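You operate a simulated robot arm through the tools that you are given. There is no shell and no other tool. Be economical: measure what you need, move in short steps, check, and stop when the job is done.

The job below is to be done with a simulated robot arm. You get a single attempt, and the scene is never put back.

## Task
Wipe the glass flat clean and show the red seal ring's bands under it.
Fine: wipe it in its wooden holder, which stays put; small white cloth back. The ring goes on the black pad; flat and lit lamp stay for the inspector. What is to be rubbed or washed off counts as gone when no trace of it is left.

It is judged by the outcome, as a careful person would: the job done as asked, and still so three seconds after it is handed in. It fails if anything else is knocked over, pushed out of place, dropped, spilled or broken. Lids that push on must go on centred and level and be pressed home; caps that screw on are set level and turned clockwise until they are tight. Flat cloth is picked up by pressing the open fingertips on it (5 to 10 N) and closing them slowly along it; thin cloth reads only 2 to 8 mm in the jaws.

## Robot
A 6-joint arm with a two-finger parallel gripper, fixed in place. Base frame: the origin is at the foot of the arm, x ahead of it, y to its left, z up; the work surface is at about z = 0.8. Readings come in m, rad, newtons and seconds.
With the tool pointing down near the work surface it reaches from about 0.32 to 0.7 m from the base axis. Its first joint turns from -2.897 to 2.897 rad. Payload 4.1 kg.
The tool frame sits at the grasp point between the pads (the TCP): z along the fingers, y along the line on which they close. The tips reach 0.023 m beyond it. Largest opening 0.094 m; finger width 0.038, thickness 0.01; the body of the gripper, 0.054 by 0.096 m, starts 0.039 m behind the TCP.
Orientation is that of the tool frame in the base frame, as a unit quaternion [x, y, z, w]. With the fingers straight down and closing along the base's y, the tool's x points along the base's -x, its y along +y and its z along -z.

## Interface
- The arm moves only by the tool jog_arm. Its argument "commands" is a list that holds one entry, the list of rows, each a list of 7 numbers: the finger opening in m, from 0 to 0.094, then the shift along the base's x, y, z in m, then the turn, a rotation vector about the base's x, y, z in rad. In form: [[[fingers, tx, ty, tz, ax, ay, az], ...]]. A call has 1 to 8 rows; each row is the pose to reach, as a shift and turn from the pose commanded when the call began. Each row takes 0.2 s and may step no farther than 0.05 m and 0.15 rad from the row before; otherwise, or with a gripper value out of range, the whole call is refused. Where a pose cannot be reached the arm comes as near as it can. A force on the tool above 90 N (or 10 N above the force at the start of the call, whichever is more), or a blocked arm, ends the call early, and 0.2 s more pass. The fingers move at their own pace (about 0.045 m/s each) and stop on an object; they squeeze with about 45 N. The grip force told is the motor's: it shows also when the fingers shut on nothing. Time passes only in rows, and 0.2 s behind the last, so rows that repeat a pose let the fingers close. It gives the time, the measured TCP pose, the force on the tool (base axes), the opening and the grip force at its end, in the units of the frame above (readings bear some noise), with the torque about the TCP (base axes, N m) and any sound that the robot's microphone picked up, and new pictures: "views" is both (left out), scene, wrist or none.
- Cameras (640 x 400 px; columns grow to the right, rows downward): "scene" is fixed at [0.399, 0.5, 1.5442]; the picture's right is [-0.99, 0.12, 0.00], its down [0.11, 0.91, -0.39] and it looks along [-0.05, -0.39, -0.92] (base axes); focal length 324 px, centre (320, 200). "wrist" rides on the gripper at [0.086, 0.016, -0.075] in the tool frame; the picture's right is [-0.18, 0.98, 0.00], its down [-0.58, -0.11, -0.81] and it looks along [-0.79, -0.15, 0.59] (tool axes); focal length 243 px, centre (320, 200). There is no depth. A picture from a camera that has moved, and an enlarged one, comes with that camera's place and axes in the base frame and with its lens.
- raise_lower(by): slides the trunk up (or, below 0, down) by that many m; the arm rides with it, the base frame stays. It gives what a move gives, with no picture.
- enlarge(camera, box): a new picture of the part [left, top, right, bottom] of that camera's present view, enlarged. No time passes.
- close_job(): hands the job in; it is judged then, once.

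Work in short steps. Places have to be worked out from the pictures, the camera data and where the tool is seen: move nearer, look again, correct. Check each grasp and each placing, and mend what went wrong. You have 120 turns and 200 pictures in all, those below and enlarged ones among them. Open the gripper and draw the arm clear of the work before you hand the job in, unless the task says otherwise; then end with one line.

The tools are called after "Request:" as a command line: name --argument value ..., lists and objects as JSON in quotes. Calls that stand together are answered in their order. jog_arm: Moves the arm, as the interface text tells. Its arguments: {"type":"object","properties":{"commands":{"type":"array","items":{"type":"array","items":{"type":"array","items":{"type":"number"}}}},"views":{"type":"string","enum":["both","scene","wrist","none"]}},"required":["commands"]} The other tools are called the same way: raise_lower (by) slides the trunk up or down; enlarge (camera, box) takes an enlarged picture of a part of a camera's view; close_job () hands the job in.

At the start:

```text
clock: 0.0
tool_pos: [0.2773, 0.2094, 1.1766]
tool_rot: [0.001, 1.0, 0.001, 0.001]
ft_force: [-0.2, -0.3, -0.4]
torque: [-0.01, 0.04, 0.0]
gripper_width: 0.0942
finger_force: 0.0
trunk travel left (down, up): [-0.525, 0.065]
```

scene: 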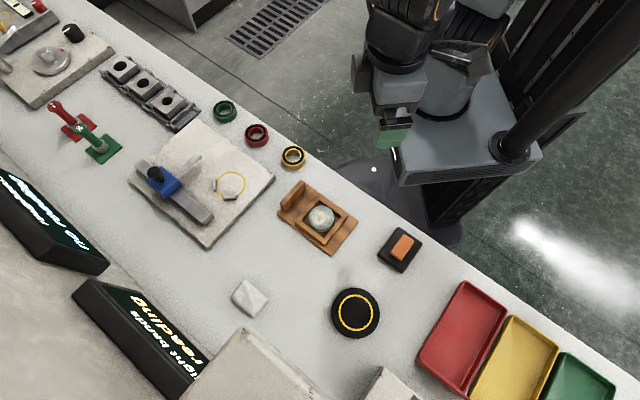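
wrist: 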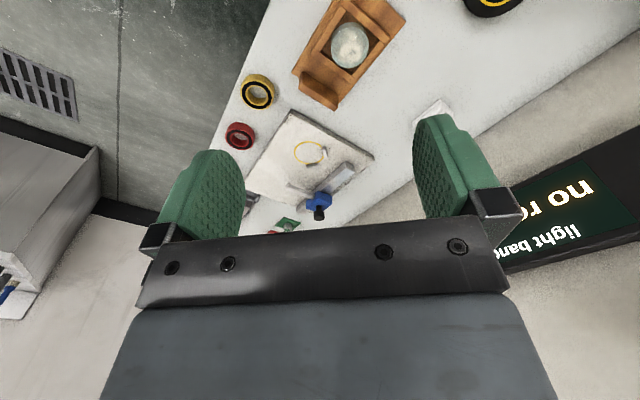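

I start by looking at the main work items closely.

Request:
enlarge --camera "scene" --box '[200, 90, 440, 350]'

Request:
enlarge --camera "scene" --box '[0, 0, 280, 260]'

Request:
enlarge --camera "scene" --box '[0, 150, 240, 400]'

```text
1.54 times, centred on (320, 220) of scene
camera zoom: at [0.399, 0.5, 1.5442], right [-0.99, 0.12, 0.0], down [0.11, 0.91, -0.39], along [-0.05, -0.39, -0.92], focal length 498 px, centre (320, 169)
```

zoom: 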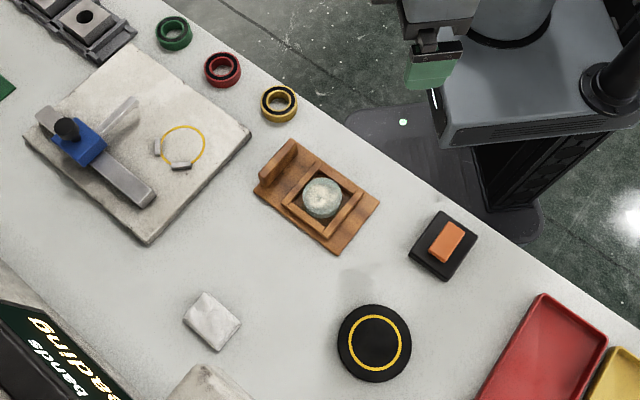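

```text
1.54 times, centred on (140, 130) of scene
camera zoom: at [0.399, 0.5, 1.5442], right [-0.99, 0.12, 0.0], down [0.11, 0.91, -0.39], along [-0.05, -0.39, -0.92], focal length 498 px, centre (597, 308)
```

zoom: 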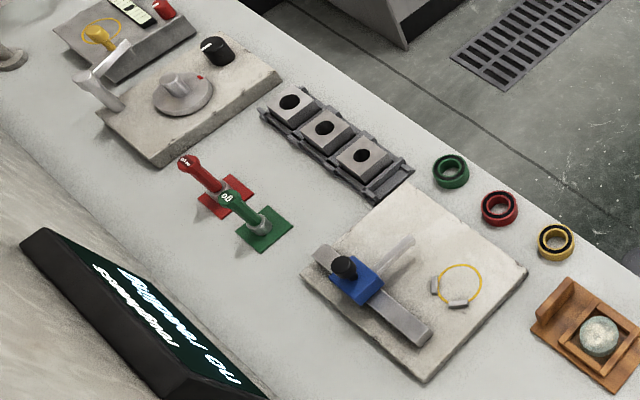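

```text
1.60 times, centred on (120, 275) of scene
camera zoom: at [0.399, 0.5, 1.5442], right [-0.99, 0.12, 0.0], down [0.11, 0.91, -0.39], along [-0.05, -0.39, -0.92], focal length 518 px, centre (640, 80)
```

zoom: 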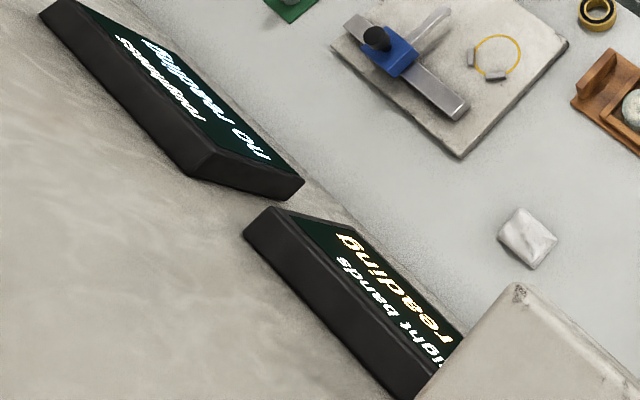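

The glass flat sits at about (0.365, 0.24), the cloth at (0.54, 0.40), the black pad at (0.32, 0.46), the red ring at (0.51, -0.03) and the orange switch at (0.19, 0.33). I move above the holder for a closer look.

Request:
jog_arm --commands '[[[0.094, 0.02, 0.005, -0.045, 0, 0, 0], [0.094, 0.03, 0.01, -0.09, 0, 0, 0], [0.094, 0.04, 0.015, -0.13, 0, 0, 0], [0.094, 0.05, 0.02, -0.17, 0, 0, 0]]]'

```text
clock: 1.0
tool_pos: [0.3275, 0.2279, 1.0054]
tool_rot: [0.0, 1.0, 0.0, 0.0]
ft_force: [0.2, -0.7, -0.5]
torque: [0.0, -0.01, 0.0]
gripper_width: 0.0942
finger_force: 0.1
trunk travel left (down, up): [-0.525, 0.065]
camera wrist: at [0.2418, 0.2436, 1.0792], right [0.18, 0.98, 0.0], down [0.58, -0.11, 0.81], along [0.79, -0.15, -0.59], focal length 243 px, centre (320, 200)
```

scene: 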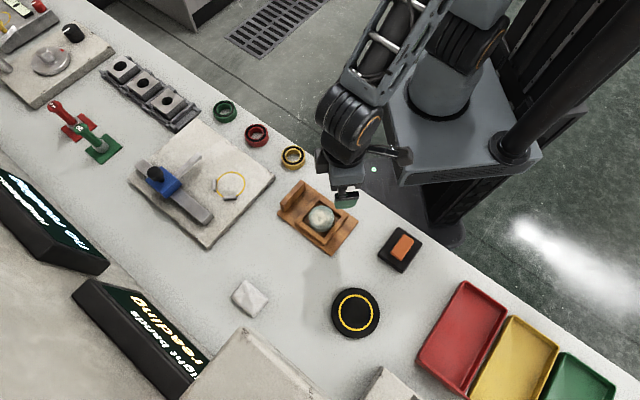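
wrist: 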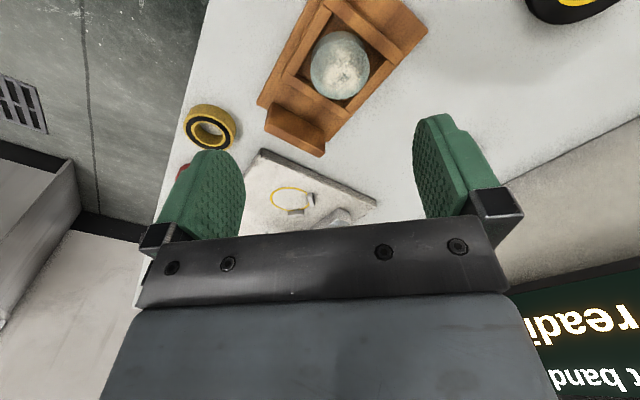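

The holder is in the upper part of the wrist view, so I enlarge it.

Request:
enlarge --camera "wrist" --box '[240, 0, 440, 160]'

Request:
enlarge --camera "scene" --box '[270, 170, 390, 260]'

Request:
enlarge --camera "scene" --box '[320, 210, 440, 350]'

```text
2.50 times, centred on (340, 80) of wrist
camera zoom: at [0.2418, 0.2436, 1.0792], right [0.18, 0.98, 0.0], down [0.58, -0.11, 0.81], along [0.79, -0.15, -0.59], focal length 606 px, centre (270, 500)
```

zoom: 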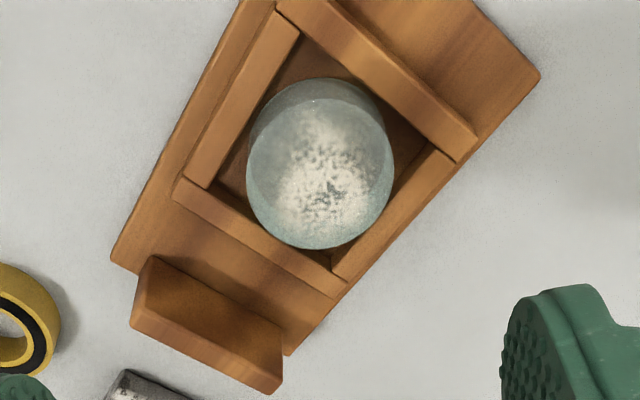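

```text
4.44 times, centred on (330, 215) of scene
camera zoom: at [0.399, 0.5, 1.5442], right [-0.99, 0.12, 0.0], down [0.11, 0.91, -0.39], along [-0.05, -0.39, -0.92], focal length 1440 px, centre (276, 133)
```

zoom: 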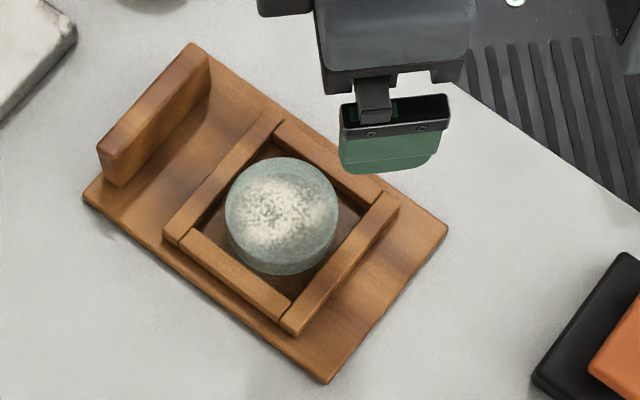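

```text
2.86 times, centred on (380, 280) of scene
camera zoom: at [0.399, 0.5, 1.5442], right [-0.99, 0.12, 0.0], down [0.11, 0.91, -0.39], along [-0.05, -0.39, -0.92], focal length 926 px, centre (149, -29)
```

zoom: 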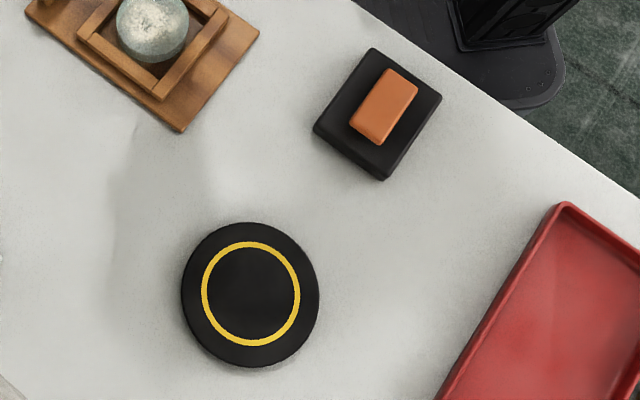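

I check the bottom of the scene for the lamp, since the beige shapes there are unclear.

Request:
enlarge --camera "scene" --box '[200, 260, 440, 400]'

Request:
jog_arm --commands '[[[0.094, -0.02, 0.04, 0.0, 0, 0, 0.15], [0.094, -0.04, 0.08, 0.0, 0, 0, 0.3], [0.094, -0.06, 0.1, 0.0, 0, 0, 0.45], [0.094, -0.09, 0.12, 0.0, 0, 0, 0.6], [0.094, -0.11, 0.14, 0.0, 0, 0, 0.75], [0.094, -0.12, 0.14, 0.0, 0, 0, 0.9]]]' --views "wrist"

```text
2.67 times, centred on (320, 330) of scene
camera zoom: at [0.399, 0.5, 1.5442], right [-0.99, 0.12, 0.0], down [0.11, 0.91, -0.39], along [-0.05, -0.39, -0.92], focal length 864 px, centre (320, -147)
```

zoom: 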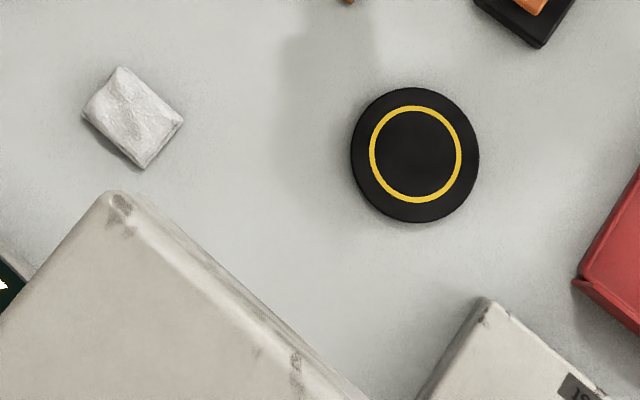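

```text
clock: 2.4
tool_pos: [0.2082, 0.3721, 1.0068]
tool_rot: [-0.436, 0.9, 0.0, 0.0]
ft_force: [0.3, 0.4, -0.1]
torque: [-0.03, -0.02, 0.02]
gripper_width: 0.0941
finger_force: 0.1
trunk travel left (down, up): [-0.525, 0.065]
camera wrist: at [0.141, 0.3131, 1.0811], right [-0.66, 0.75, 0.0], down [0.45, 0.39, 0.81], along [0.61, 0.53, -0.59], focal length 243 px, centre (320, 200)
```

wrist: 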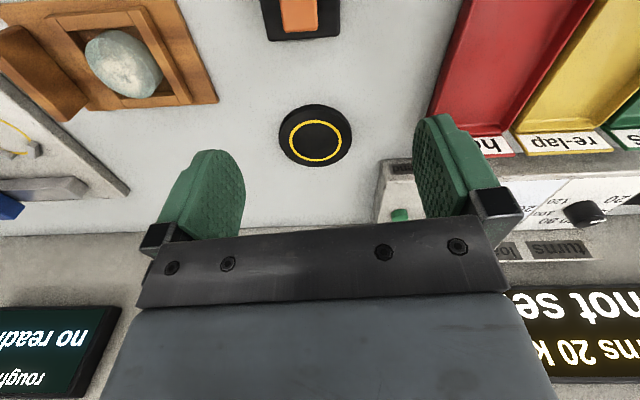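

The pad and switch are in view. I move up to look towards the back of the bench for the lamp.

Request:
jog_arm --commands '[[[0.094, 0.04, -0.01, 0.03, 0, 0, 0], [0.094, 0.08, -0.02, 0.06, 0, 0, 0], [0.094, 0.1, -0.02, 0.1, 0, 0, 0]]]' --views "wrist"

```text
refused: row 1 steps farther than a row can; nothing moved
```

Slightly too big a step; I shrink it.

Request:
jog_arm --commands '[[[0.094, 0.035, -0.01, 0.025, 0, 0, 0], [0.094, 0.07, -0.02, 0.05, 0, 0, 0], [0.094, 0.1, -0.02, 0.085, 0, 0, 0]]]' --views "wrist"

```text
clock: 3.2
tool_pos: [0.3072, 0.3504, 1.0927]
tool_rot: [-0.435, 0.9, -0.001, -0.001]
ft_force: [-0.4, -0.3, 0.9]
torque: [0.02, -0.04, 0.03]
gripper_width: 0.094
finger_force: 0.1
trunk travel left (down, up): [-0.525, 0.065]
camera wrist: at [0.2399, 0.2924, 1.168], right [-0.66, 0.75, 0.0], down [0.45, 0.39, 0.81], along [0.61, 0.53, -0.59], focal length 243 px, centre (320, 200)
```

wrist: 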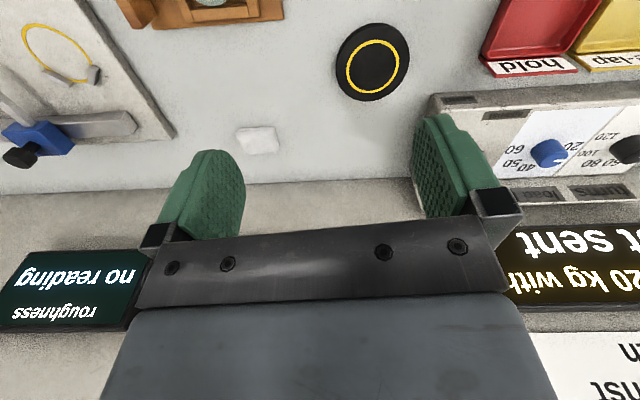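

The lamp must be the orange-topped block. I go above it for a close look.

Request:
jog_arm --commands '[[[0.094, -0.035, -0.005, -0.03, 0, 0, 0], [0.094, -0.07, -0.01, -0.06, 0, 0, 0], [0.094, -0.1, -0.015, -0.1, 0, 0, 0], [0.094, -0.105, -0.015, -0.145, 0, 0, 0]]]' --views "wrist"

Request:
enlarge --camera "wrist" --box '[220, 0, 420, 160]'

```text
refused: row 3 steps farther than a row can; nothing moved
```

```text
2.50 times, centred on (320, 80) of wrist
camera zoom: at [0.2399, 0.2924, 1.168], right [-0.66, 0.75, 0.0], down [0.45, 0.39, 0.81], along [0.61, 0.53, -0.59], focal length 606 px, centre (320, 500)
```

zoom: 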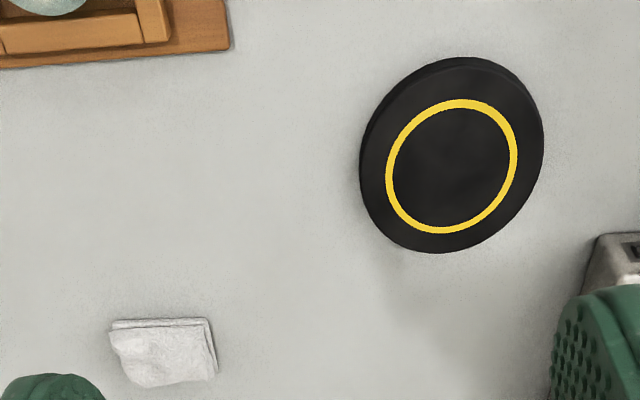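

I retry with smaller steps.

Request:
jog_arm --commands '[[[0.094, -0.03, -0.005, -0.03, 0, 0, 0], [0.094, -0.06, -0.01, -0.06, 0, 0, 0], [0.094, -0.09, -0.015, -0.09, 0, 0, 0], [0.094, -0.105, -0.015, -0.135, 0, 0, 0]]]' --views "wrist"

Request:
enlarge --camera "wrist" --box '[220, 0, 420, 160]'

```text
clock: 4.2
tool_pos: [0.2004, 0.3349, 0.9564]
tool_rot: [-0.435, 0.901, 0.0, 0.0]
ft_force: [0.3, 0.3, 0.0]
torque: [0.0, -0.02, -0.04]
gripper_width: 0.0942
finger_force: 0.0
trunk travel left (down, up): [-0.525, 0.065]
camera wrist: at [0.1337, 0.2761, 1.0316], right [-0.66, 0.75, 0.0], down [0.45, 0.39, 0.81], along [0.61, 0.53, -0.59], focal length 243 px, centre (320, 200)
```

wrist: 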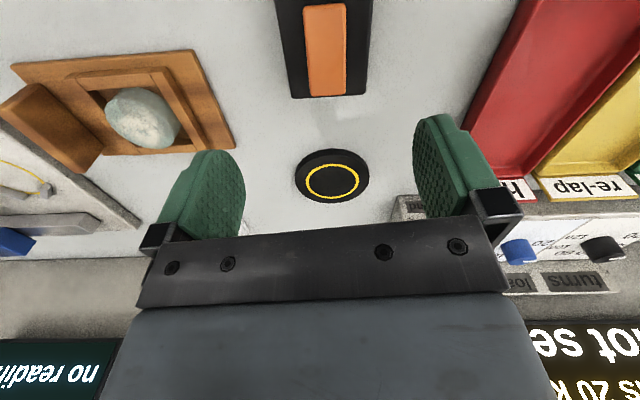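

```text
2.50 times, centred on (320, 80) of wrist
camera zoom: at [0.1337, 0.2761, 1.0316], right [-0.66, 0.75, 0.0], down [0.45, 0.39, 0.81], along [0.61, 0.53, -0.59], focal length 606 px, centre (320, 500)
```

zoom: 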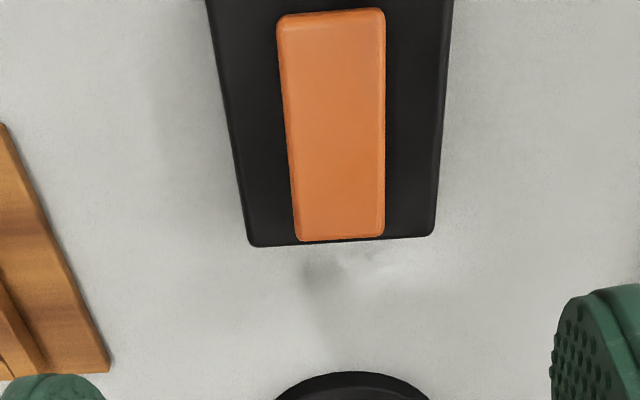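

Likely a lamp rocker switch; I'll press it later. The current yaw matches the bench's angle, so I keep it and move over the cloth.

Request:
jog_arm --commands '[[[0.094, 0.04, 0.008, 0.02, 0, 0, 0], [0.094, 0.08, 0.016, 0.03, 0, 0, 0], [0.094, 0.12, 0.024, 0.03, 0, 0, 0], [0.094, 0.16, 0.032, 0.03, 0, 0, 0], [0.094, 0.2, 0.04, 0.02, 0, 0, 0], [0.06, 0.24, 0.048, 0, 0, 0, 0], [0.04, 0.28, 0.056, -0.02, 0, 0, 0], [0.04, 0.32, 0.06, -0.04, 0, 0, 0]]]' --views "wrist"

Request:
enlarge --camera "wrist" --box '[220, 0, 420, 160]'

```text
clock: 6.0
tool_pos: [0.5211, 0.3942, 0.9164]
tool_rot: [-0.435, 0.9, 0.0, 0.0]
ft_force: [-0.5, -0.4, -0.1]
torque: [0.02, 0.01, 0.01]
gripper_width: 0.0397
finger_force: 0.2
trunk travel left (down, up): [-0.525, 0.065]
camera wrist: at [0.4542, 0.3344, 0.9911], right [-0.66, 0.75, 0.0], down [0.45, 0.39, 0.81], along [0.61, 0.53, -0.59], focal length 243 px, centre (320, 200)
```

wrist: 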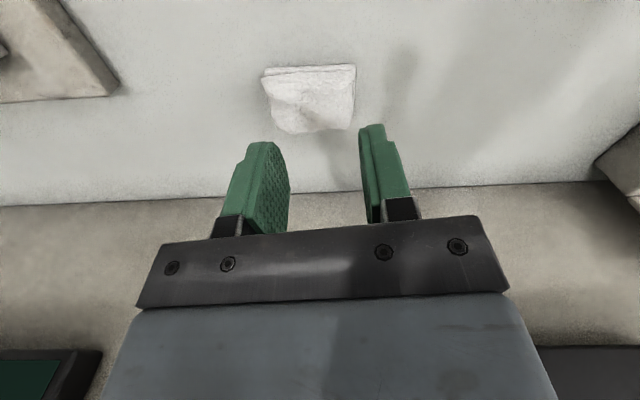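

```text
2.50 times, centred on (320, 80) of wrist
camera zoom: at [0.4542, 0.3344, 0.9911], right [-0.66, 0.75, 0.0], down [0.45, 0.39, 0.81], along [0.61, 0.53, -0.59], focal length 606 px, centre (320, 500)
```

zoom: 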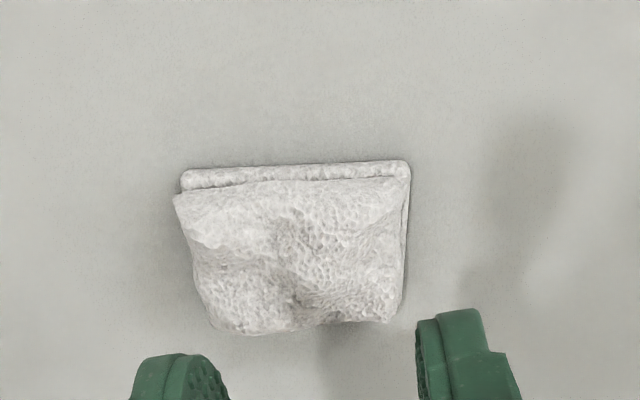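

The cloth is about 7 × 5.5 cm, centred at (0.543, 0.404). I move over it and descend to just above.

Request:
jog_arm --commands '[[[0.04, 0.018, 0.007, -0.03, 0, 0, 0], [0.04, 0.018, 0.008, -0.065, 0, 0, 0], [0.04, 0.018, 0.008, -0.075, 0, 0, 0]]]' --views "wrist"

```text
clock: 6.8
tool_pos: [0.5407, 0.4032, 0.8486]
tool_rot: [-0.435, 0.901, 0.002, 0.007]
ft_force: [-4.4, -4.6, 44.1]
torque: [-0.39, 0.52, 0.02]
gripper_width: 0.0401
finger_force: 0.1
trunk travel left (down, up): [-0.525, 0.065]
camera wrist: at [0.4733, 0.3435, 0.9231], right [-0.66, 0.76, 0.0], down [0.44, 0.38, 0.81], along [0.62, 0.53, -0.58], focal length 243 px, centre (320, 200)
```

wrist: 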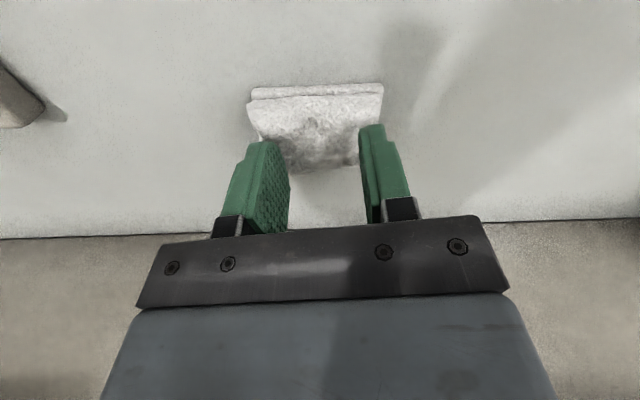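

Contact came earlier than expected (44 N at z 0.849), so the cloth is thicker than it looked. I ease off to about 7 N.

Request:
jog_arm --commands '[[[0.04, 0, 0, 0.006, 0, 0, 0]]]' --views "none"

Request:
enlarge --camera "wrist" --box '[230, 60, 410, 200]'

Request:
enlarge --camera "scene" --box '[180, 230, 320, 350]'

```text
clock: 7.2
tool_pos: [0.5413, 0.4026, 0.8496]
tool_rot: [-0.435, 0.9, 0.001, 0.004]
ft_force: [4.3, 1.8, 27.5]
torque: [0.0, -0.06, 0.0]
gripper_width: 0.0402
finger_force: 0.0
trunk travel left (down, up): [-0.525, 0.065]
```

```text
2.86 times, centred on (320, 130) of wrist
camera zoom: at [0.4739, 0.3439, 0.9239], right [-0.66, 0.76, 0.0], down [0.44, 0.38, 0.81], along [0.61, 0.53, -0.59], focal length 693 px, centre (320, 400)
```

zoom: 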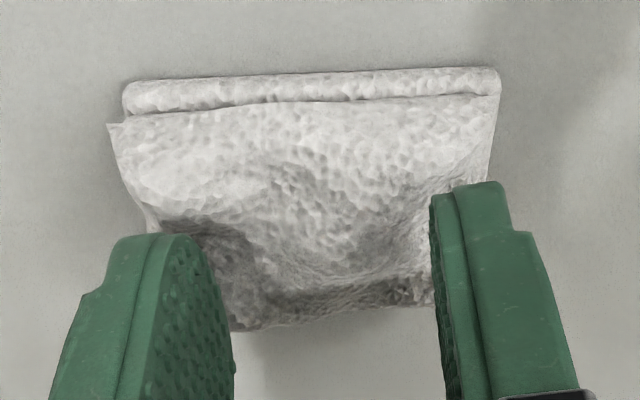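

```text
3.33 times, centred on (250, 290) of scene
camera zoom: at [0.399, 0.5, 1.5442], right [-0.99, 0.12, 0.0], down [0.11, 0.91, -0.39], along [-0.05, -0.39, -0.92], focal length 1080 px, centre (553, -100)
```

zoom: 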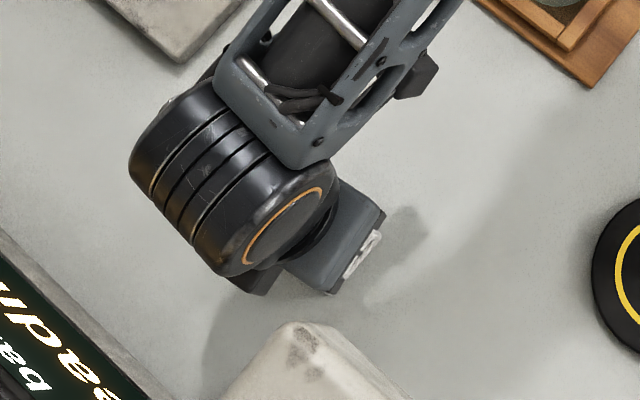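

I'm pressing slightly to the far-right side; I lift, shift back a few mm, and come down gently.

Request:
jog_arm --commands '[[[0.04, 0, 0, 0.008, 0, 0, 0], [0.04, -0.003, -0.006, 0.008, 0, 0, 0], [0.04, -0.003, -0.006, 0.004, 0, 0, 0], [0.04, -0.003, -0.006, 0.003, 0, 0, 0]]]' --views "none"

```text
clock: 8.2
tool_pos: [0.5368, 0.3969, 0.8507]
tool_rot: [-0.436, 0.9, 0.0, 0.0]
ft_force: [-0.7, 0.8, 2.2]
torque: [0.01, 0.04, -0.03]
gripper_width: 0.0402
finger_force: 0.1
trunk travel left (down, up): [-0.525, 0.065]
```

Just touching (2 N). One more millimetre down for about 7 N.

Request:
jog_arm --commands '[[[0.04, 0, 0, -0.001, 0, 0, 0]]]' --views "wrist"

```text
clock: 8.6
tool_pos: [0.5377, 0.3965, 0.8505]
tool_rot: [-0.435, 0.9, 0.0, 0.001]
ft_force: [-1.4, -2.5, 5.6]
torque: [-0.08, 0.07, 0.0]
gripper_width: 0.0402
finger_force: 0.0
trunk travel left (down, up): [-0.525, 0.065]
camera wrist: at [0.4709, 0.3383, 0.9249], right [-0.66, 0.76, 0.0], down [0.45, 0.39, 0.81], along [0.61, 0.53, -0.59], focal length 243 px, centre (320, 200)
```

wrist: 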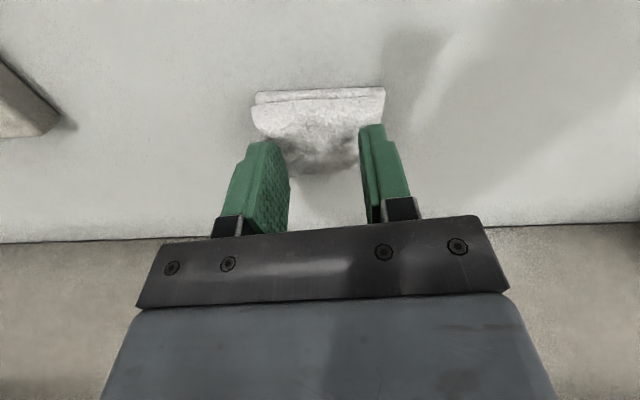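

5.6 N of contact: good. Closing slowly.

Request:
jog_arm --commands '[[[0.035, 0, 0, -0.0005, 0, 0, 0], [0.03, 0, 0, -0.0005, 0, 0, 0], [0.025, 0, 0, -0.0005, 0, 0, 0], [0.02, 0, 0, -0.0005, 0, 0, 0], [0.015, 0, 0, -0.0005, 0, 0, 0], [0.01, 0, 0, -0.0005, 0, 0, 0], [0.005, 0, 0, -0.0005, 0, 0, 0], [0, 0, 0, -0.0005, 0, 0, 0]]]' --views "wrist"

```text
clock: 10.4
tool_pos: [0.5377, 0.3972, 0.8503]
tool_rot: [-0.435, 0.9, 0.0, 0.001]
ft_force: [-1.6, 1.0, 20.1]
torque: [-0.01, 0.02, 0.04]
gripper_width: 0.0001
finger_force: 26.1
trunk travel left (down, up): [-0.525, 0.065]
camera wrist: at [0.4703, 0.3376, 0.9245], right [-0.66, 0.76, 0.0], down [0.45, 0.39, 0.81], along [0.61, 0.53, -0.59], focal length 243 px, centre (320, 200)
```

wrist: 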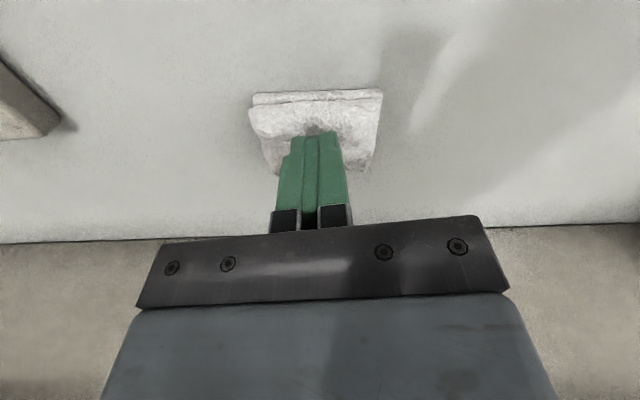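

The jaws shut on nothing (0.1 mm). I lift a little and look closely at the cloth's thickness.

Request:
jog_arm --commands '[[[0.0, -0.01, -0.01, 0.03, 0, 0, 0], [0.04, -0.02, -0.02, 0.05, 0, 0, 0], [0.09, -0.025, -0.03, 0.06, 0, 0, 0]]]' --views "wrist"

Request:
enlarge --camera "wrist" --box '[240, 60, 400, 180]'

```text
clock: 11.2
tool_pos: [0.5143, 0.3657, 0.9082]
tool_rot: [-0.435, 0.9, 0.0, 0.0]
ft_force: [-0.3, 0.4, -1.1]
torque: [-0.01, -0.04, -0.01]
gripper_width: 0.0496
finger_force: 0.1
trunk travel left (down, up): [-0.525, 0.065]
camera wrist: at [0.4471, 0.3081, 0.9832], right [-0.66, 0.76, 0.0], down [0.45, 0.39, 0.81], along [0.61, 0.53, -0.59], focal length 243 px, centre (320, 200)
```

wrist: 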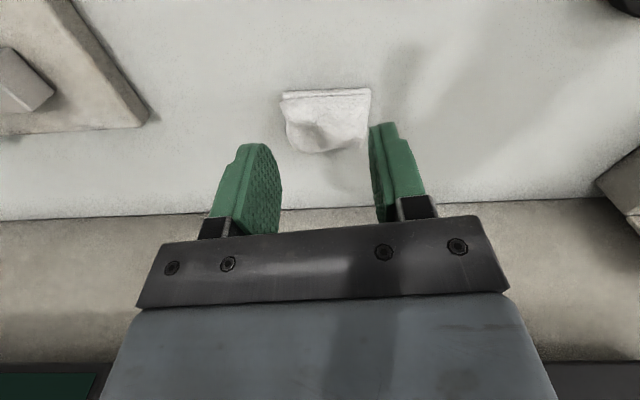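

```text
3.33 times, centred on (320, 120) of wrist
camera zoom: at [0.4471, 0.3081, 0.9832], right [-0.66, 0.76, 0.0], down [0.45, 0.39, 0.81], along [0.61, 0.53, -0.59], focal length 809 px, centre (320, 467)
```

zoom: 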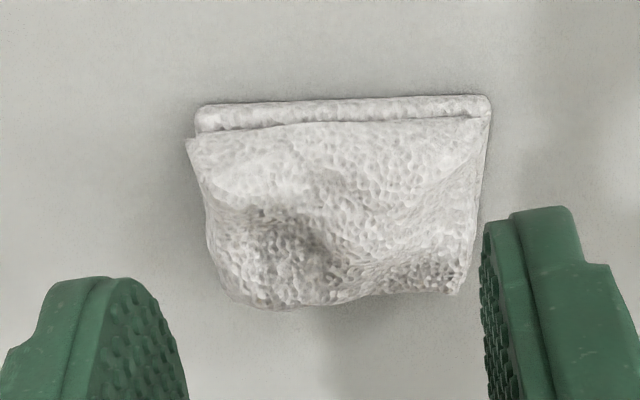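

The cloth is a thick folded wad about 7 cm wide, so it can be gripped by its sides. I open fully, centre over (0.537, 0.395) and descend around it.

Request:
jog_arm --commands '[[[0.094, 0.012, 0.015, 0, 0, 0, 0], [0.094, 0.023, 0.029, -0.005, 0, 0, 0], [0.094, 0.023, 0.029, -0.035, 0, 0, 0], [0.094, 0.023, 0.029, -0.056, 0, 0, 0]]]' --views "wrist"

Request:
enlarge --camera "wrist" --box '[220, 60, 420, 210]'

```text
clock: 12.2
tool_pos: [0.5354, 0.3954, 0.8528]
tool_rot: [-0.435, 0.9, 0.0, 0.0]
ft_force: [-0.9, -0.2, -0.2]
torque: [0.02, -0.02, 0.0]
gripper_width: 0.0941
finger_force: 0.0
trunk travel left (down, up): [-0.525, 0.065]
camera wrist: at [0.4686, 0.3372, 0.9272], right [-0.66, 0.76, 0.0], down [0.45, 0.39, 0.81], along [0.61, 0.53, -0.59], focal length 243 px, centre (320, 200)
```

wrist: 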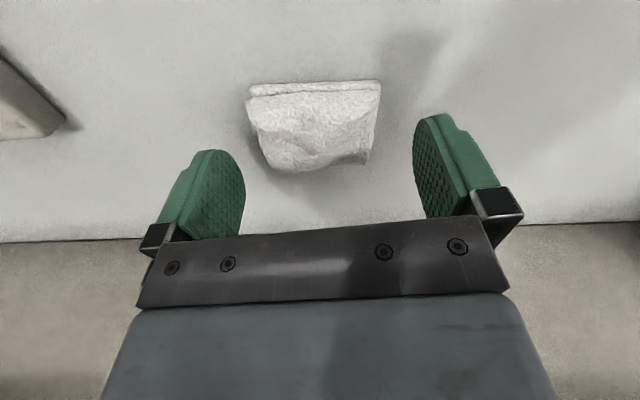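

```text
2.67 times, centred on (320, 135) of wrist
camera zoom: at [0.4686, 0.3372, 0.9272], right [-0.66, 0.76, 0.0], down [0.45, 0.39, 0.81], along [0.61, 0.53, -0.59], focal length 647 px, centre (320, 373)
```

zoom: 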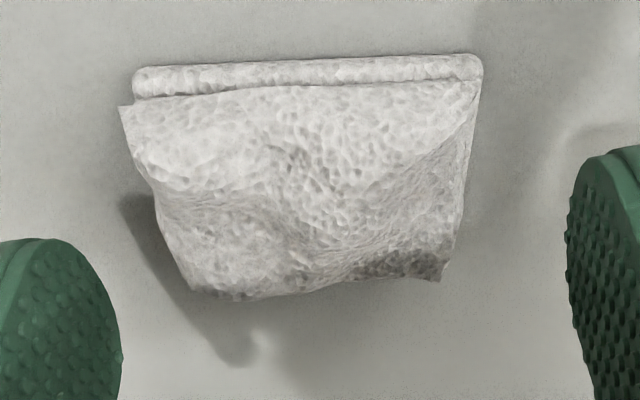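

Clearances look even. I keep descending towards the table.

Request:
jog_arm --commands '[[[0.094, 0.001, 0, -0.012, 0, 0, 0], [0.094, 0.001, 0, -0.018, 0, 0, 0], [0.094, 0.001, 0, -0.023, 0, 0, 0]]]' --views "wrist"

```text
clock: 13.0
tool_pos: [0.5367, 0.3959, 0.8311]
tool_rot: [-0.435, 0.9, 0.0, 0.0]
ft_force: [0.0, -0.3, 0.5]
torque: [0.0, -0.03, 0.01]
gripper_width: 0.0939
finger_force: 0.1
trunk travel left (down, up): [-0.525, 0.065]
camera wrist: at [0.4694, 0.3373, 0.9052], right [-0.66, 0.76, 0.0], down [0.45, 0.39, 0.81], along [0.61, 0.53, -0.59], focal length 243 px, centre (320, 200)
```

wrist: 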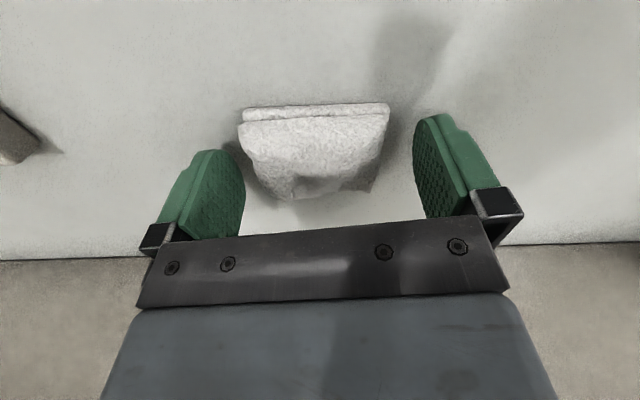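

Tips are about 8 mm above the table, straddling the cloth; I close here, leaving cloth below the tips for wiping.

Request:
jog_arm --commands '[[[0.08, 0, 0, 0, 0, 0, 0], [0.07, 0, 0, 0, 0, 0, 0], [0.06, 0, 0, 0, 0, 0, 0], [0.05, 0, 0, 0, 0, 0, 0], [0.04, 0, 0, 0, 0, 0, 0], [0.03, 0, 0, 0, 0, 0, 0], [0.02, 0, 0, 0, 0, 0, 0]]]' --views "wrist"

```text
clock: 14.6
tool_pos: [0.5361, 0.3952, 0.8307]
tool_rot: [-0.435, 0.9, 0.0, 0.0]
ft_force: [0.6, 0.0, -1.2]
torque: [0.03, -0.02, -0.03]
gripper_width: 0.0703
finger_force: 45.4
trunk travel left (down, up): [-0.525, 0.065]
camera wrist: at [0.4694, 0.3374, 0.9053], right [-0.66, 0.76, 0.0], down [0.45, 0.39, 0.81], along [0.61, 0.53, -0.59], focal length 243 px, centre (320, 200)
```

wrist: 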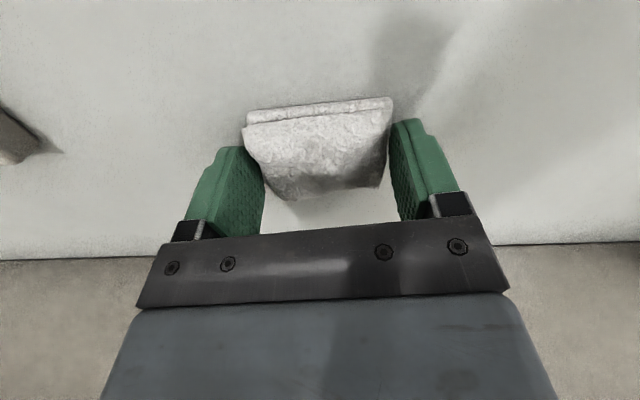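

Solid grip at 70 mm width. Pick pose noted: (0.5365, 0.3955, 0.831). I lift it.

Request:
jog_arm --commands '[[[0.02, 0, 0, 0.04, 0, 0, 0], [0.02, -0.02, -0.02, 0.08, 0, 0, 0], [0.02, -0.05, -0.04, 0.11, 0, 0, 0]]]' --views "both"

```text
clock: 15.4
tool_pos: [0.4853, 0.3572, 0.9415]
tool_rot: [-0.435, 0.9, 0.0, 0.001]
ft_force: [-0.1, -0.1, -0.7]
torque: [0.01, -0.05, -0.01]
gripper_width: 0.07
finger_force: 44.7
trunk travel left (down, up): [-0.525, 0.065]
camera wrist: at [0.4184, 0.2984, 1.0162], right [-0.66, 0.75, 0.0], down [0.45, 0.39, 0.81], along [0.61, 0.53, -0.59], focal length 243 px, centre (320, 200)
```

scene: 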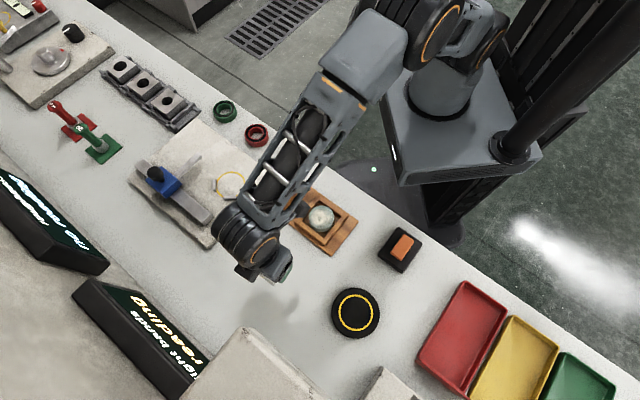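
wrist: 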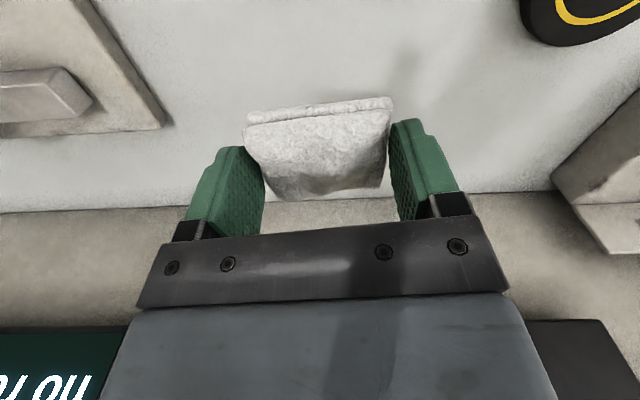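

Cloth held securely. I now move it over the flat, at about (0.362, 0.243), staying well above.

Request:
jog_arm --commands '[[[0.02, -0.031, -0.028, 0, 0, 0, 0], [0.02, -0.062, -0.057, 0, 0, 0, 0], [0.02, -0.092, -0.085, 0, 0, 0, 0], [0.02, -0.123, -0.114, -0.02, 0, 0, 0]]]' --views "both"

Request:
enlarge --camera "scene" --box '[260, 160, 400, 270]'

```text
clock: 16.4
tool_pos: [0.3661, 0.2417, 0.9198]
tool_rot: [-0.435, 0.901, 0.001, -0.001]
ft_force: [0.0, 0.1, -0.1]
torque: [-0.02, -0.02, 0.01]
gripper_width: 0.0697
finger_force: 44.4
trunk travel left (down, up): [-0.525, 0.065]
camera wrist: at [0.2991, 0.1831, 0.9941], right [-0.66, 0.75, 0.0], down [0.45, 0.39, 0.81], along [0.61, 0.53, -0.59], focal length 243 px, centre (320, 200)
```

scene: 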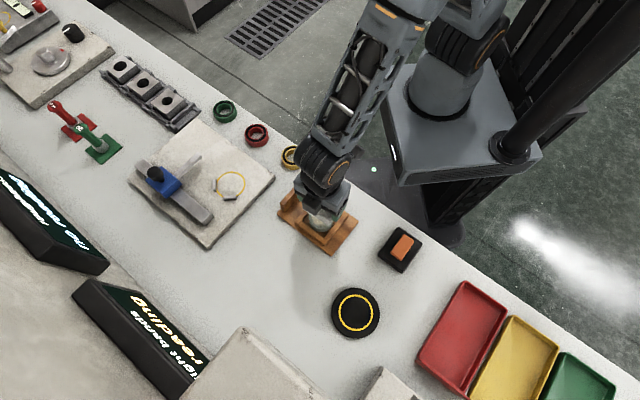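
wrist: 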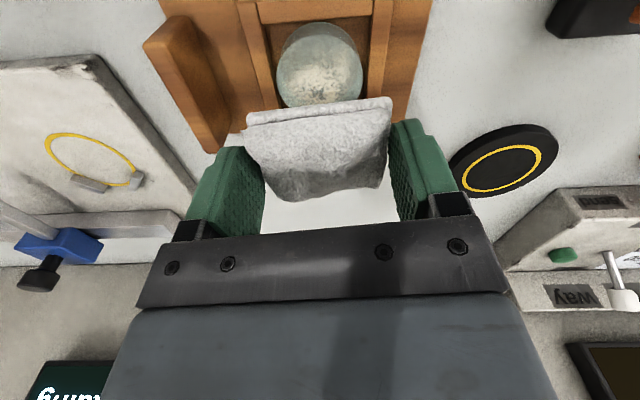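

```text
3.64 times, centred on (330, 215) of scene
camera zoom: at [0.399, 0.5, 1.5442], right [-0.99, 0.12, 0.0], down [0.11, 0.91, -0.39], along [-0.05, -0.39, -0.92], focal length 1178 px, centre (284, 146)
```

zoom: 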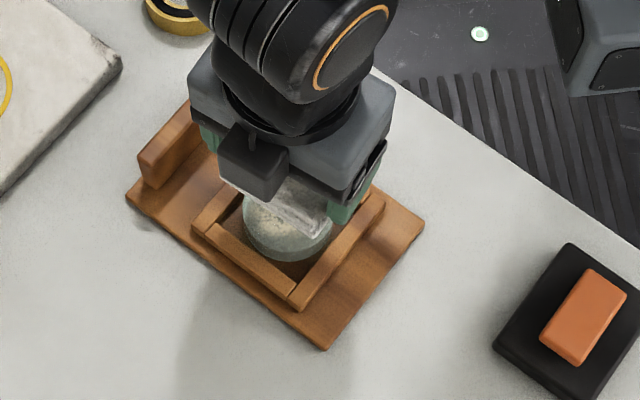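

Aligned laterally. I descend towards the flat; contact should come around TCP z 0.86–0.87.

Request:
jog_arm --commands '[[[0.02, -0.002, -0.001, -0.02, 0, 0, 0], [0.02, -0.004, -0.003, -0.035, 0, 0, 0], [0.02, -0.004, -0.003, -0.04, 0, 0, 0]]]' --views "wrist"

```text
clock: 17.2
tool_pos: [0.3604, 0.2384, 0.8801]
tool_rot: [-0.435, 0.9, 0.0, 0.0]
ft_force: [-0.3, -0.4, -0.2]
torque: [0.0, 0.0, -0.04]
gripper_width: 0.0692
finger_force: 45.0
trunk travel left (down, up): [-0.525, 0.065]
camera wrist: at [0.2942, 0.1805, 0.9546], right [-0.66, 0.76, 0.0], down [0.45, 0.39, 0.81], along [0.61, 0.53, -0.59], focal length 243 px, centre (320, 200)
```

wrist: 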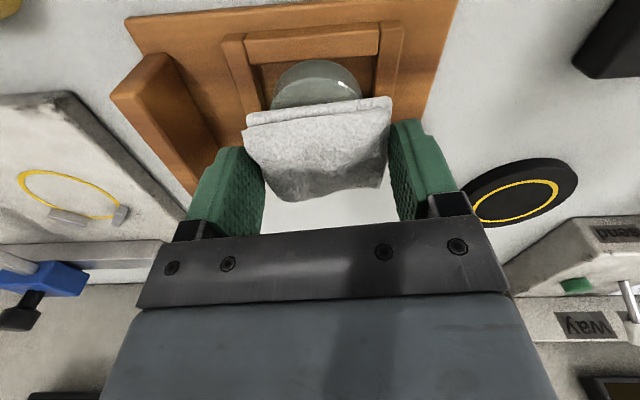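

Still free. I continue down in small steps until contact.

Request:
jog_arm --commands '[[[0.02, 0, 0, -0.003, 0, 0, 0], [0.02, 0, 0, -0.006, 0, 0, 0], [0.02, 0, 0, -0.008, 0, 0, 0]]]' --views "none"

```text
clock: 18.0
tool_pos: [0.36, 0.2378, 0.8723]
tool_rot: [-0.435, 0.901, -0.001, 0.0]
ft_force: [0.4, -0.6, 0.2]
torque: [0.02, 0.0, 0.0]
gripper_width: 0.069
finger_force: 44.4
trunk travel left (down, up): [-0.525, 0.065]
```

No contact yet at 0.872.

Request:
jog_arm --commands '[[[0.02, 0, 0, -0.003, 0, 0, 0], [0.02, 0, 0, -0.005, 0, 0, 0], [0.02, 0, 0, -0.006, 0, 0, 0]]]' --views "wrist"

```text
clock: 18.8
tool_pos: [0.3591, 0.2394, 0.8664]
tool_rot: [-0.435, 0.9, -0.001, 0.001]
ft_force: [-0.6, -0.6, -0.7]
torque: [-0.02, 0.02, 0.03]
gripper_width: 0.0691
finger_force: 44.3
trunk travel left (down, up): [-0.525, 0.065]
camera wrist: at [0.293, 0.1815, 0.9401], right [-0.66, 0.76, 0.0], down [0.45, 0.39, 0.81], along [0.61, 0.53, -0.59], focal length 243 px, centre (320, 200)
```

wrist: 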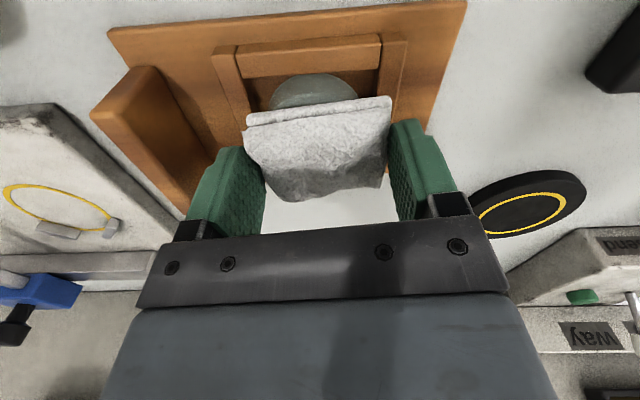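

Close to the flat now; the left finger still clears the end block. Further small steps down.

Request:
jog_arm --commands '[[[0.02, 0, 0, -0.002, 0, 0, 0], [0.02, 0, 0, -0.004, 0, 0, 0], [0.02, 0, 0, -0.005, 0, 0, 0]]]' --views "none"

Request:
enlarge --camera "scene" --box '[260, 160, 400, 270]'

```text
clock: 19.6
tool_pos: [0.3603, 0.2394, 0.8619]
tool_rot: [-0.435, 0.9, 0.0, 0.001]
ft_force: [-0.2, -1.5, 0.7]
torque: [-0.02, 0.0, 0.02]
gripper_width: 0.0688
finger_force: 45.2
trunk travel left (down, up): [-0.525, 0.065]
```

```text
3.64 times, centred on (330, 215) of scene
camera zoom: at [0.399, 0.5, 1.5442], right [-0.99, 0.12, 0.0], down [0.11, 0.91, -0.39], along [-0.05, -0.39, -0.92], focal length 1178 px, centre (284, 146)
```

zoom: 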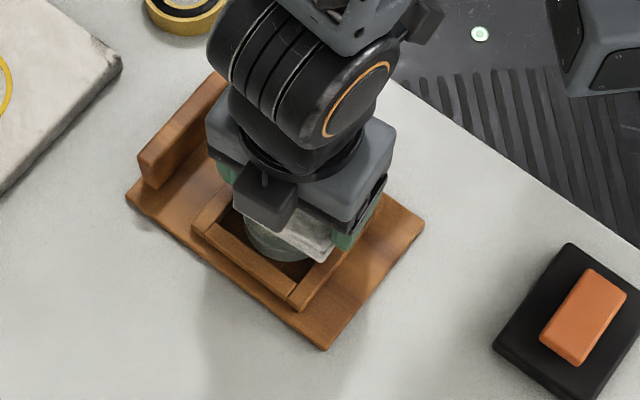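

Triangulating both views puts the flat's top near z 0.825, so contact should be near TCP 0.856. I continue down.

Request:
jog_arm --commands '[[[0.02, 0.001, 0, -0.002, 0, 0, 0], [0.02, 0.001, 0, -0.004, 0, 0, 0], [0.02, 0.001, 0, -0.005, 0, 0, 0]]]' --views "none"

```text
clock: 20.4
tool_pos: [0.3613, 0.2396, 0.8601]
tool_rot: [-0.435, 0.9, 0.0, 0.004]
ft_force: [-3.1, -4.0, 51.8]
torque: [-0.21, -0.04, -0.12]
gripper_width: 0.0692
finger_force: 44.5
trunk travel left (down, up): [-0.525, 0.065]
```

Contact at about 0.861 (52 N). I ease up to a light wiping force.

Request:
jog_arm --commands '[[[0.02, 0, 0, 0.0033, 0, 0, 0], [0.02, 0, 0, 0.0033, 0, 0, 0]]]' --views "none"

```text
clock: 21.0
tool_pos: [0.3598, 0.2405, 0.8599]
tool_rot: [-0.435, 0.9, 0.0, 0.003]
ft_force: [1.0, 0.9, 34.6]
torque: [0.11, -0.1, -0.01]
gripper_width: 0.0688
finger_force: 45.4
trunk travel left (down, up): [-0.525, 0.065]
```

34 N now; about 4.5 mm more relief should give ~10 N.

Request:
jog_arm --commands '[[[0.02, 0, 0, 0.0045, 0, 0, 0], [0.02, 0, 0, 0.0045, 0, 0, 0]]]' --views "none"

Request:
enlarge --camera "wrist" --box '[180, 20, 460, 230]'

```text
clock: 21.6
tool_pos: [0.3606, 0.2397, 0.8623]
tool_rot: [-0.436, 0.9, 0.0, -0.001]
ft_force: [0.6, -0.4, -0.7]
torque: [-0.03, -0.01, -0.01]
gripper_width: 0.0688
finger_force: 45.2
trunk travel left (down, up): [-0.525, 0.065]
```

```text
1.90 times, centred on (320, 125) of wrist
camera zoom: at [0.2935, 0.1808, 0.937], right [-0.66, 0.76, 0.0], down [0.45, 0.39, 0.8], along [0.61, 0.53, -0.59], focal length 462 px, centre (320, 343)
```

zoom: 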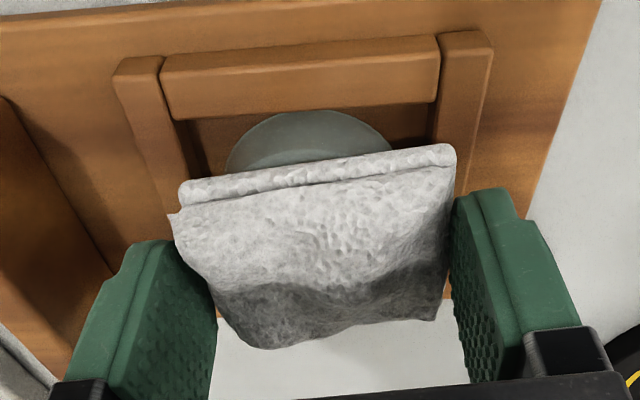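

Just lifted off. The cloth lies over the flat above the rails. I press lightly and wipe along the tool's forward axis.

Request:
jog_arm --commands '[[[0.02, 0, 0, -0.0025, 0, 0, 0], [0.02, -0.0093, -0.0117, -0.0025, 0, 0, 0], [0.02, -0.0186, -0.0235, -0.0025, 0, 0, 0], [0.02, -0.0093, -0.0117, -0.0025, 0, 0, 0], [0.02, 0, 0, -0.0025, 0, 0, 0], [0.02, 0.0093, 0.0117, -0.0025, 0, 0, 0], [0.02, 0.0186, 0.0235, -0.0025, 0, 0, 0], [0.02, 0.0093, 0.0117, -0.0025, 0, 0, 0]]]' --views "none"

```text
clock: 23.4
tool_pos: [0.3702, 0.2521, 0.863]
tool_rot: [-0.435, 0.9, 0.001, 0.001]
ft_force: [0.3, -0.2, 0.4]
torque: [-0.04, -0.03, 0.0]
gripper_width: 0.0688
finger_force: 45.0
trunk travel left (down, up): [-0.525, 0.065]
```

No contact there (z 0.863). I go back to centre and step down for a reading.

Request:
jog_arm --commands '[[[0.02, -0.0093, -0.0117, 0, 0, 0, 0], [0.02, -0.0093, -0.0117, -0.002, 0, 0, 0], [0.02, -0.0093, -0.0117, -0.0025, 0, 0, 0], [0.02, -0.0093, -0.0117, -0.0025, 0, 0, 0]]]' --views "none"

```text
clock: 24.4
tool_pos: [0.3605, 0.2411, 0.8604]
tool_rot: [-0.435, 0.9, 0.0, 0.001]
ft_force: [0.1, 0.8, 14.1]
torque: [0.03, -0.05, 0.01]
gripper_width: 0.0689
finger_force: 44.9
trunk travel left (down, up): [-0.525, 0.065]
```

14 N: fine for rubbing. I stroke back and forth at this height.

Request:
jog_arm --commands '[[[0.02, -0.0093, -0.0117, 0.0003, 0, 0, 0], [0.02, -0.0186, -0.0235, 0.0003, 0, 0, 0], [0.02, -0.0093, -0.0117, 0.0003, 0, 0, 0], [0.02, 0, 0, 0.0003, 0, 0, 0], [0.02, 0.0093, 0.0117, 0.0003, 0, 0, 0], [0.02, 0.0186, 0.0235, 0.0003, 0, 0, 0], [0.02, 0.0093, 0.0117, 0.0003, 0, 0, 0], [0.02, 0, 0, 0.0003, 0, 0, 0]]]' --views "none"

```text
clock: 26.2
tool_pos: [0.3625, 0.2423, 0.8597]
tool_rot: [-0.436, 0.9, 0.001, 0.004]
ft_force: [5.7, 7.7, 26.7]
torque: [0.32, -0.14, 0.06]
gripper_width: 0.069
finger_force: 44.5
trunk travel left (down, up): [-0.525, 0.065]
```

Rubbing works (friction ~9 N). One more pass slightly lighter with small side offsets, then I lift and look.

Request:
jog_arm --commands '[[[0.02, -0.0054, -0.0148, 0.0015, 0, 0, 0], [0.02, -0.0147, -0.0266, 0.0015, 0, 0, 0], [0.02, -0.0054, -0.0148, 0.0015, 0, 0, 0], [0.02, 0.0039, -0.0031, 0.0015, 0, 0, 0], [0.02, 0.0132, 0.0086, 0.0015, 0, 0, 0], [0.02, 0.0054, 0.0148, 0.0015, 0, 0, 0], [0.02, -0.0039, 0.0031, 0.0015, 0, 0, 0], [0.02, -0.0132, -0.0086, 0.0015, 0, 0, 0]]]' --views "none"

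Request:
jog_arm --commands '[[[0.02, -0.009, -0.01, 0.03, 0, 0, 0], [0.02, -0.025, -0.03, 0.06, 0, 0, 0], [0.02, -0.04, -0.05, 0.08, 0, 0, 0]]]' --views "wrist"

Request:
enlarge --camera "scene" --box '[260, 160, 400, 270]'

```text
clock: 28.0
tool_pos: [0.3472, 0.2301, 0.8611]
tool_rot: [-0.435, 0.9, 0.0, 0.0]
ft_force: [1.6, -0.3, -0.6]
torque: [-0.04, -0.02, 0.0]
gripper_width: 0.0686
finger_force: 45.3
trunk travel left (down, up): [-0.525, 0.065]
```

```text
clock: 28.8
tool_pos: [0.3063, 0.1764, 0.9409]
tool_rot: [-0.434, 0.901, 0.0, 0.0]
ft_force: [-0.4, -0.6, -0.9]
torque: [0.01, -0.02, -0.01]
gripper_width: 0.0687
finger_force: 45.0
trunk travel left (down, up): [-0.525, 0.065]
camera wrist: at [0.2398, 0.1186, 1.0146], right [-0.66, 0.76, 0.0], down [0.45, 0.39, 0.81], along [0.61, 0.53, -0.59], focal length 243 px, centre (320, 200)
```

wrist: 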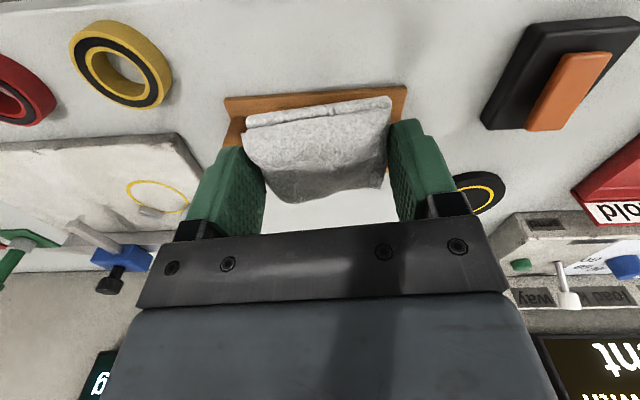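

```text
3.64 times, centred on (330, 215) of scene
camera zoom: at [0.399, 0.5, 1.5442], right [-0.99, 0.12, 0.0], down [0.11, 0.91, -0.39], along [-0.05, -0.39, -0.92], focal length 1178 px, centre (284, 146)
```

zoom: 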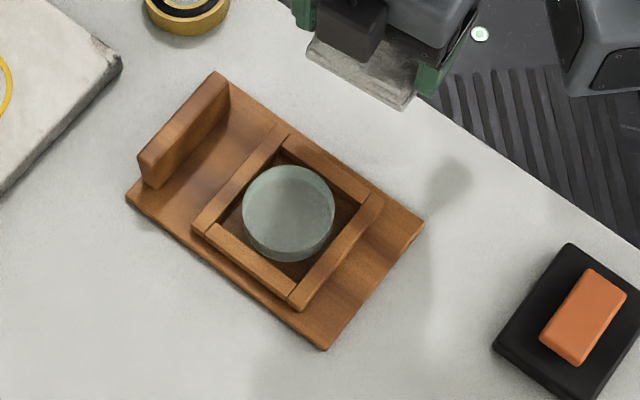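

The powder looks gone; I zoom in harder to check for traces.

Request:
enlarge --camera "scene" --box '[300, 198, 344, 228]'

```text
13.33 times, centred on (322, 213) of scene
camera zoom: at [0.399, 0.5, 1.5442], right [-0.99, 0.12, 0.0], down [0.11, 0.91, -0.39], along [-0.05, -0.39, -0.92], focal length 4320 px, centre (293, 27)
```

zoom: 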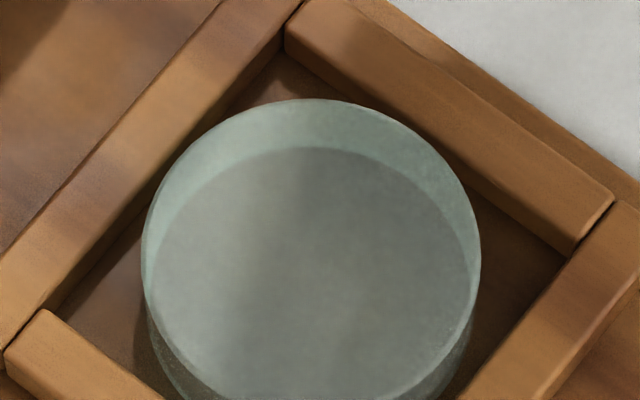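

Looks clean; for safety I make one more full pass over the whole face.

Request:
jog_arm --commands '[[[0.02, 0.018, 0.02, -0.025, 0, 0, 0], [0.02, 0.036, 0.04, -0.05, 0, 0, 0], [0.02, 0.05, 0.06, -0.074, 0, 0, 0], [0.02, 0.0545, 0.0635, -0.079, 0, 0, 0], [0.02, 0.0545, 0.0635, -0.0805, 0, 0, 0]]]' --views "none"

```text
clock: 30.0
tool_pos: [0.3619, 0.2462, 0.8611]
tool_rot: [-0.434, 0.901, 0.0, 0.0]
ft_force: [0.6, -1.0, -0.1]
torque: [-0.02, 0.02, -0.01]
gripper_width: 0.0689
finger_force: 45.1
trunk travel left (down, up): [-0.525, 0.065]
```

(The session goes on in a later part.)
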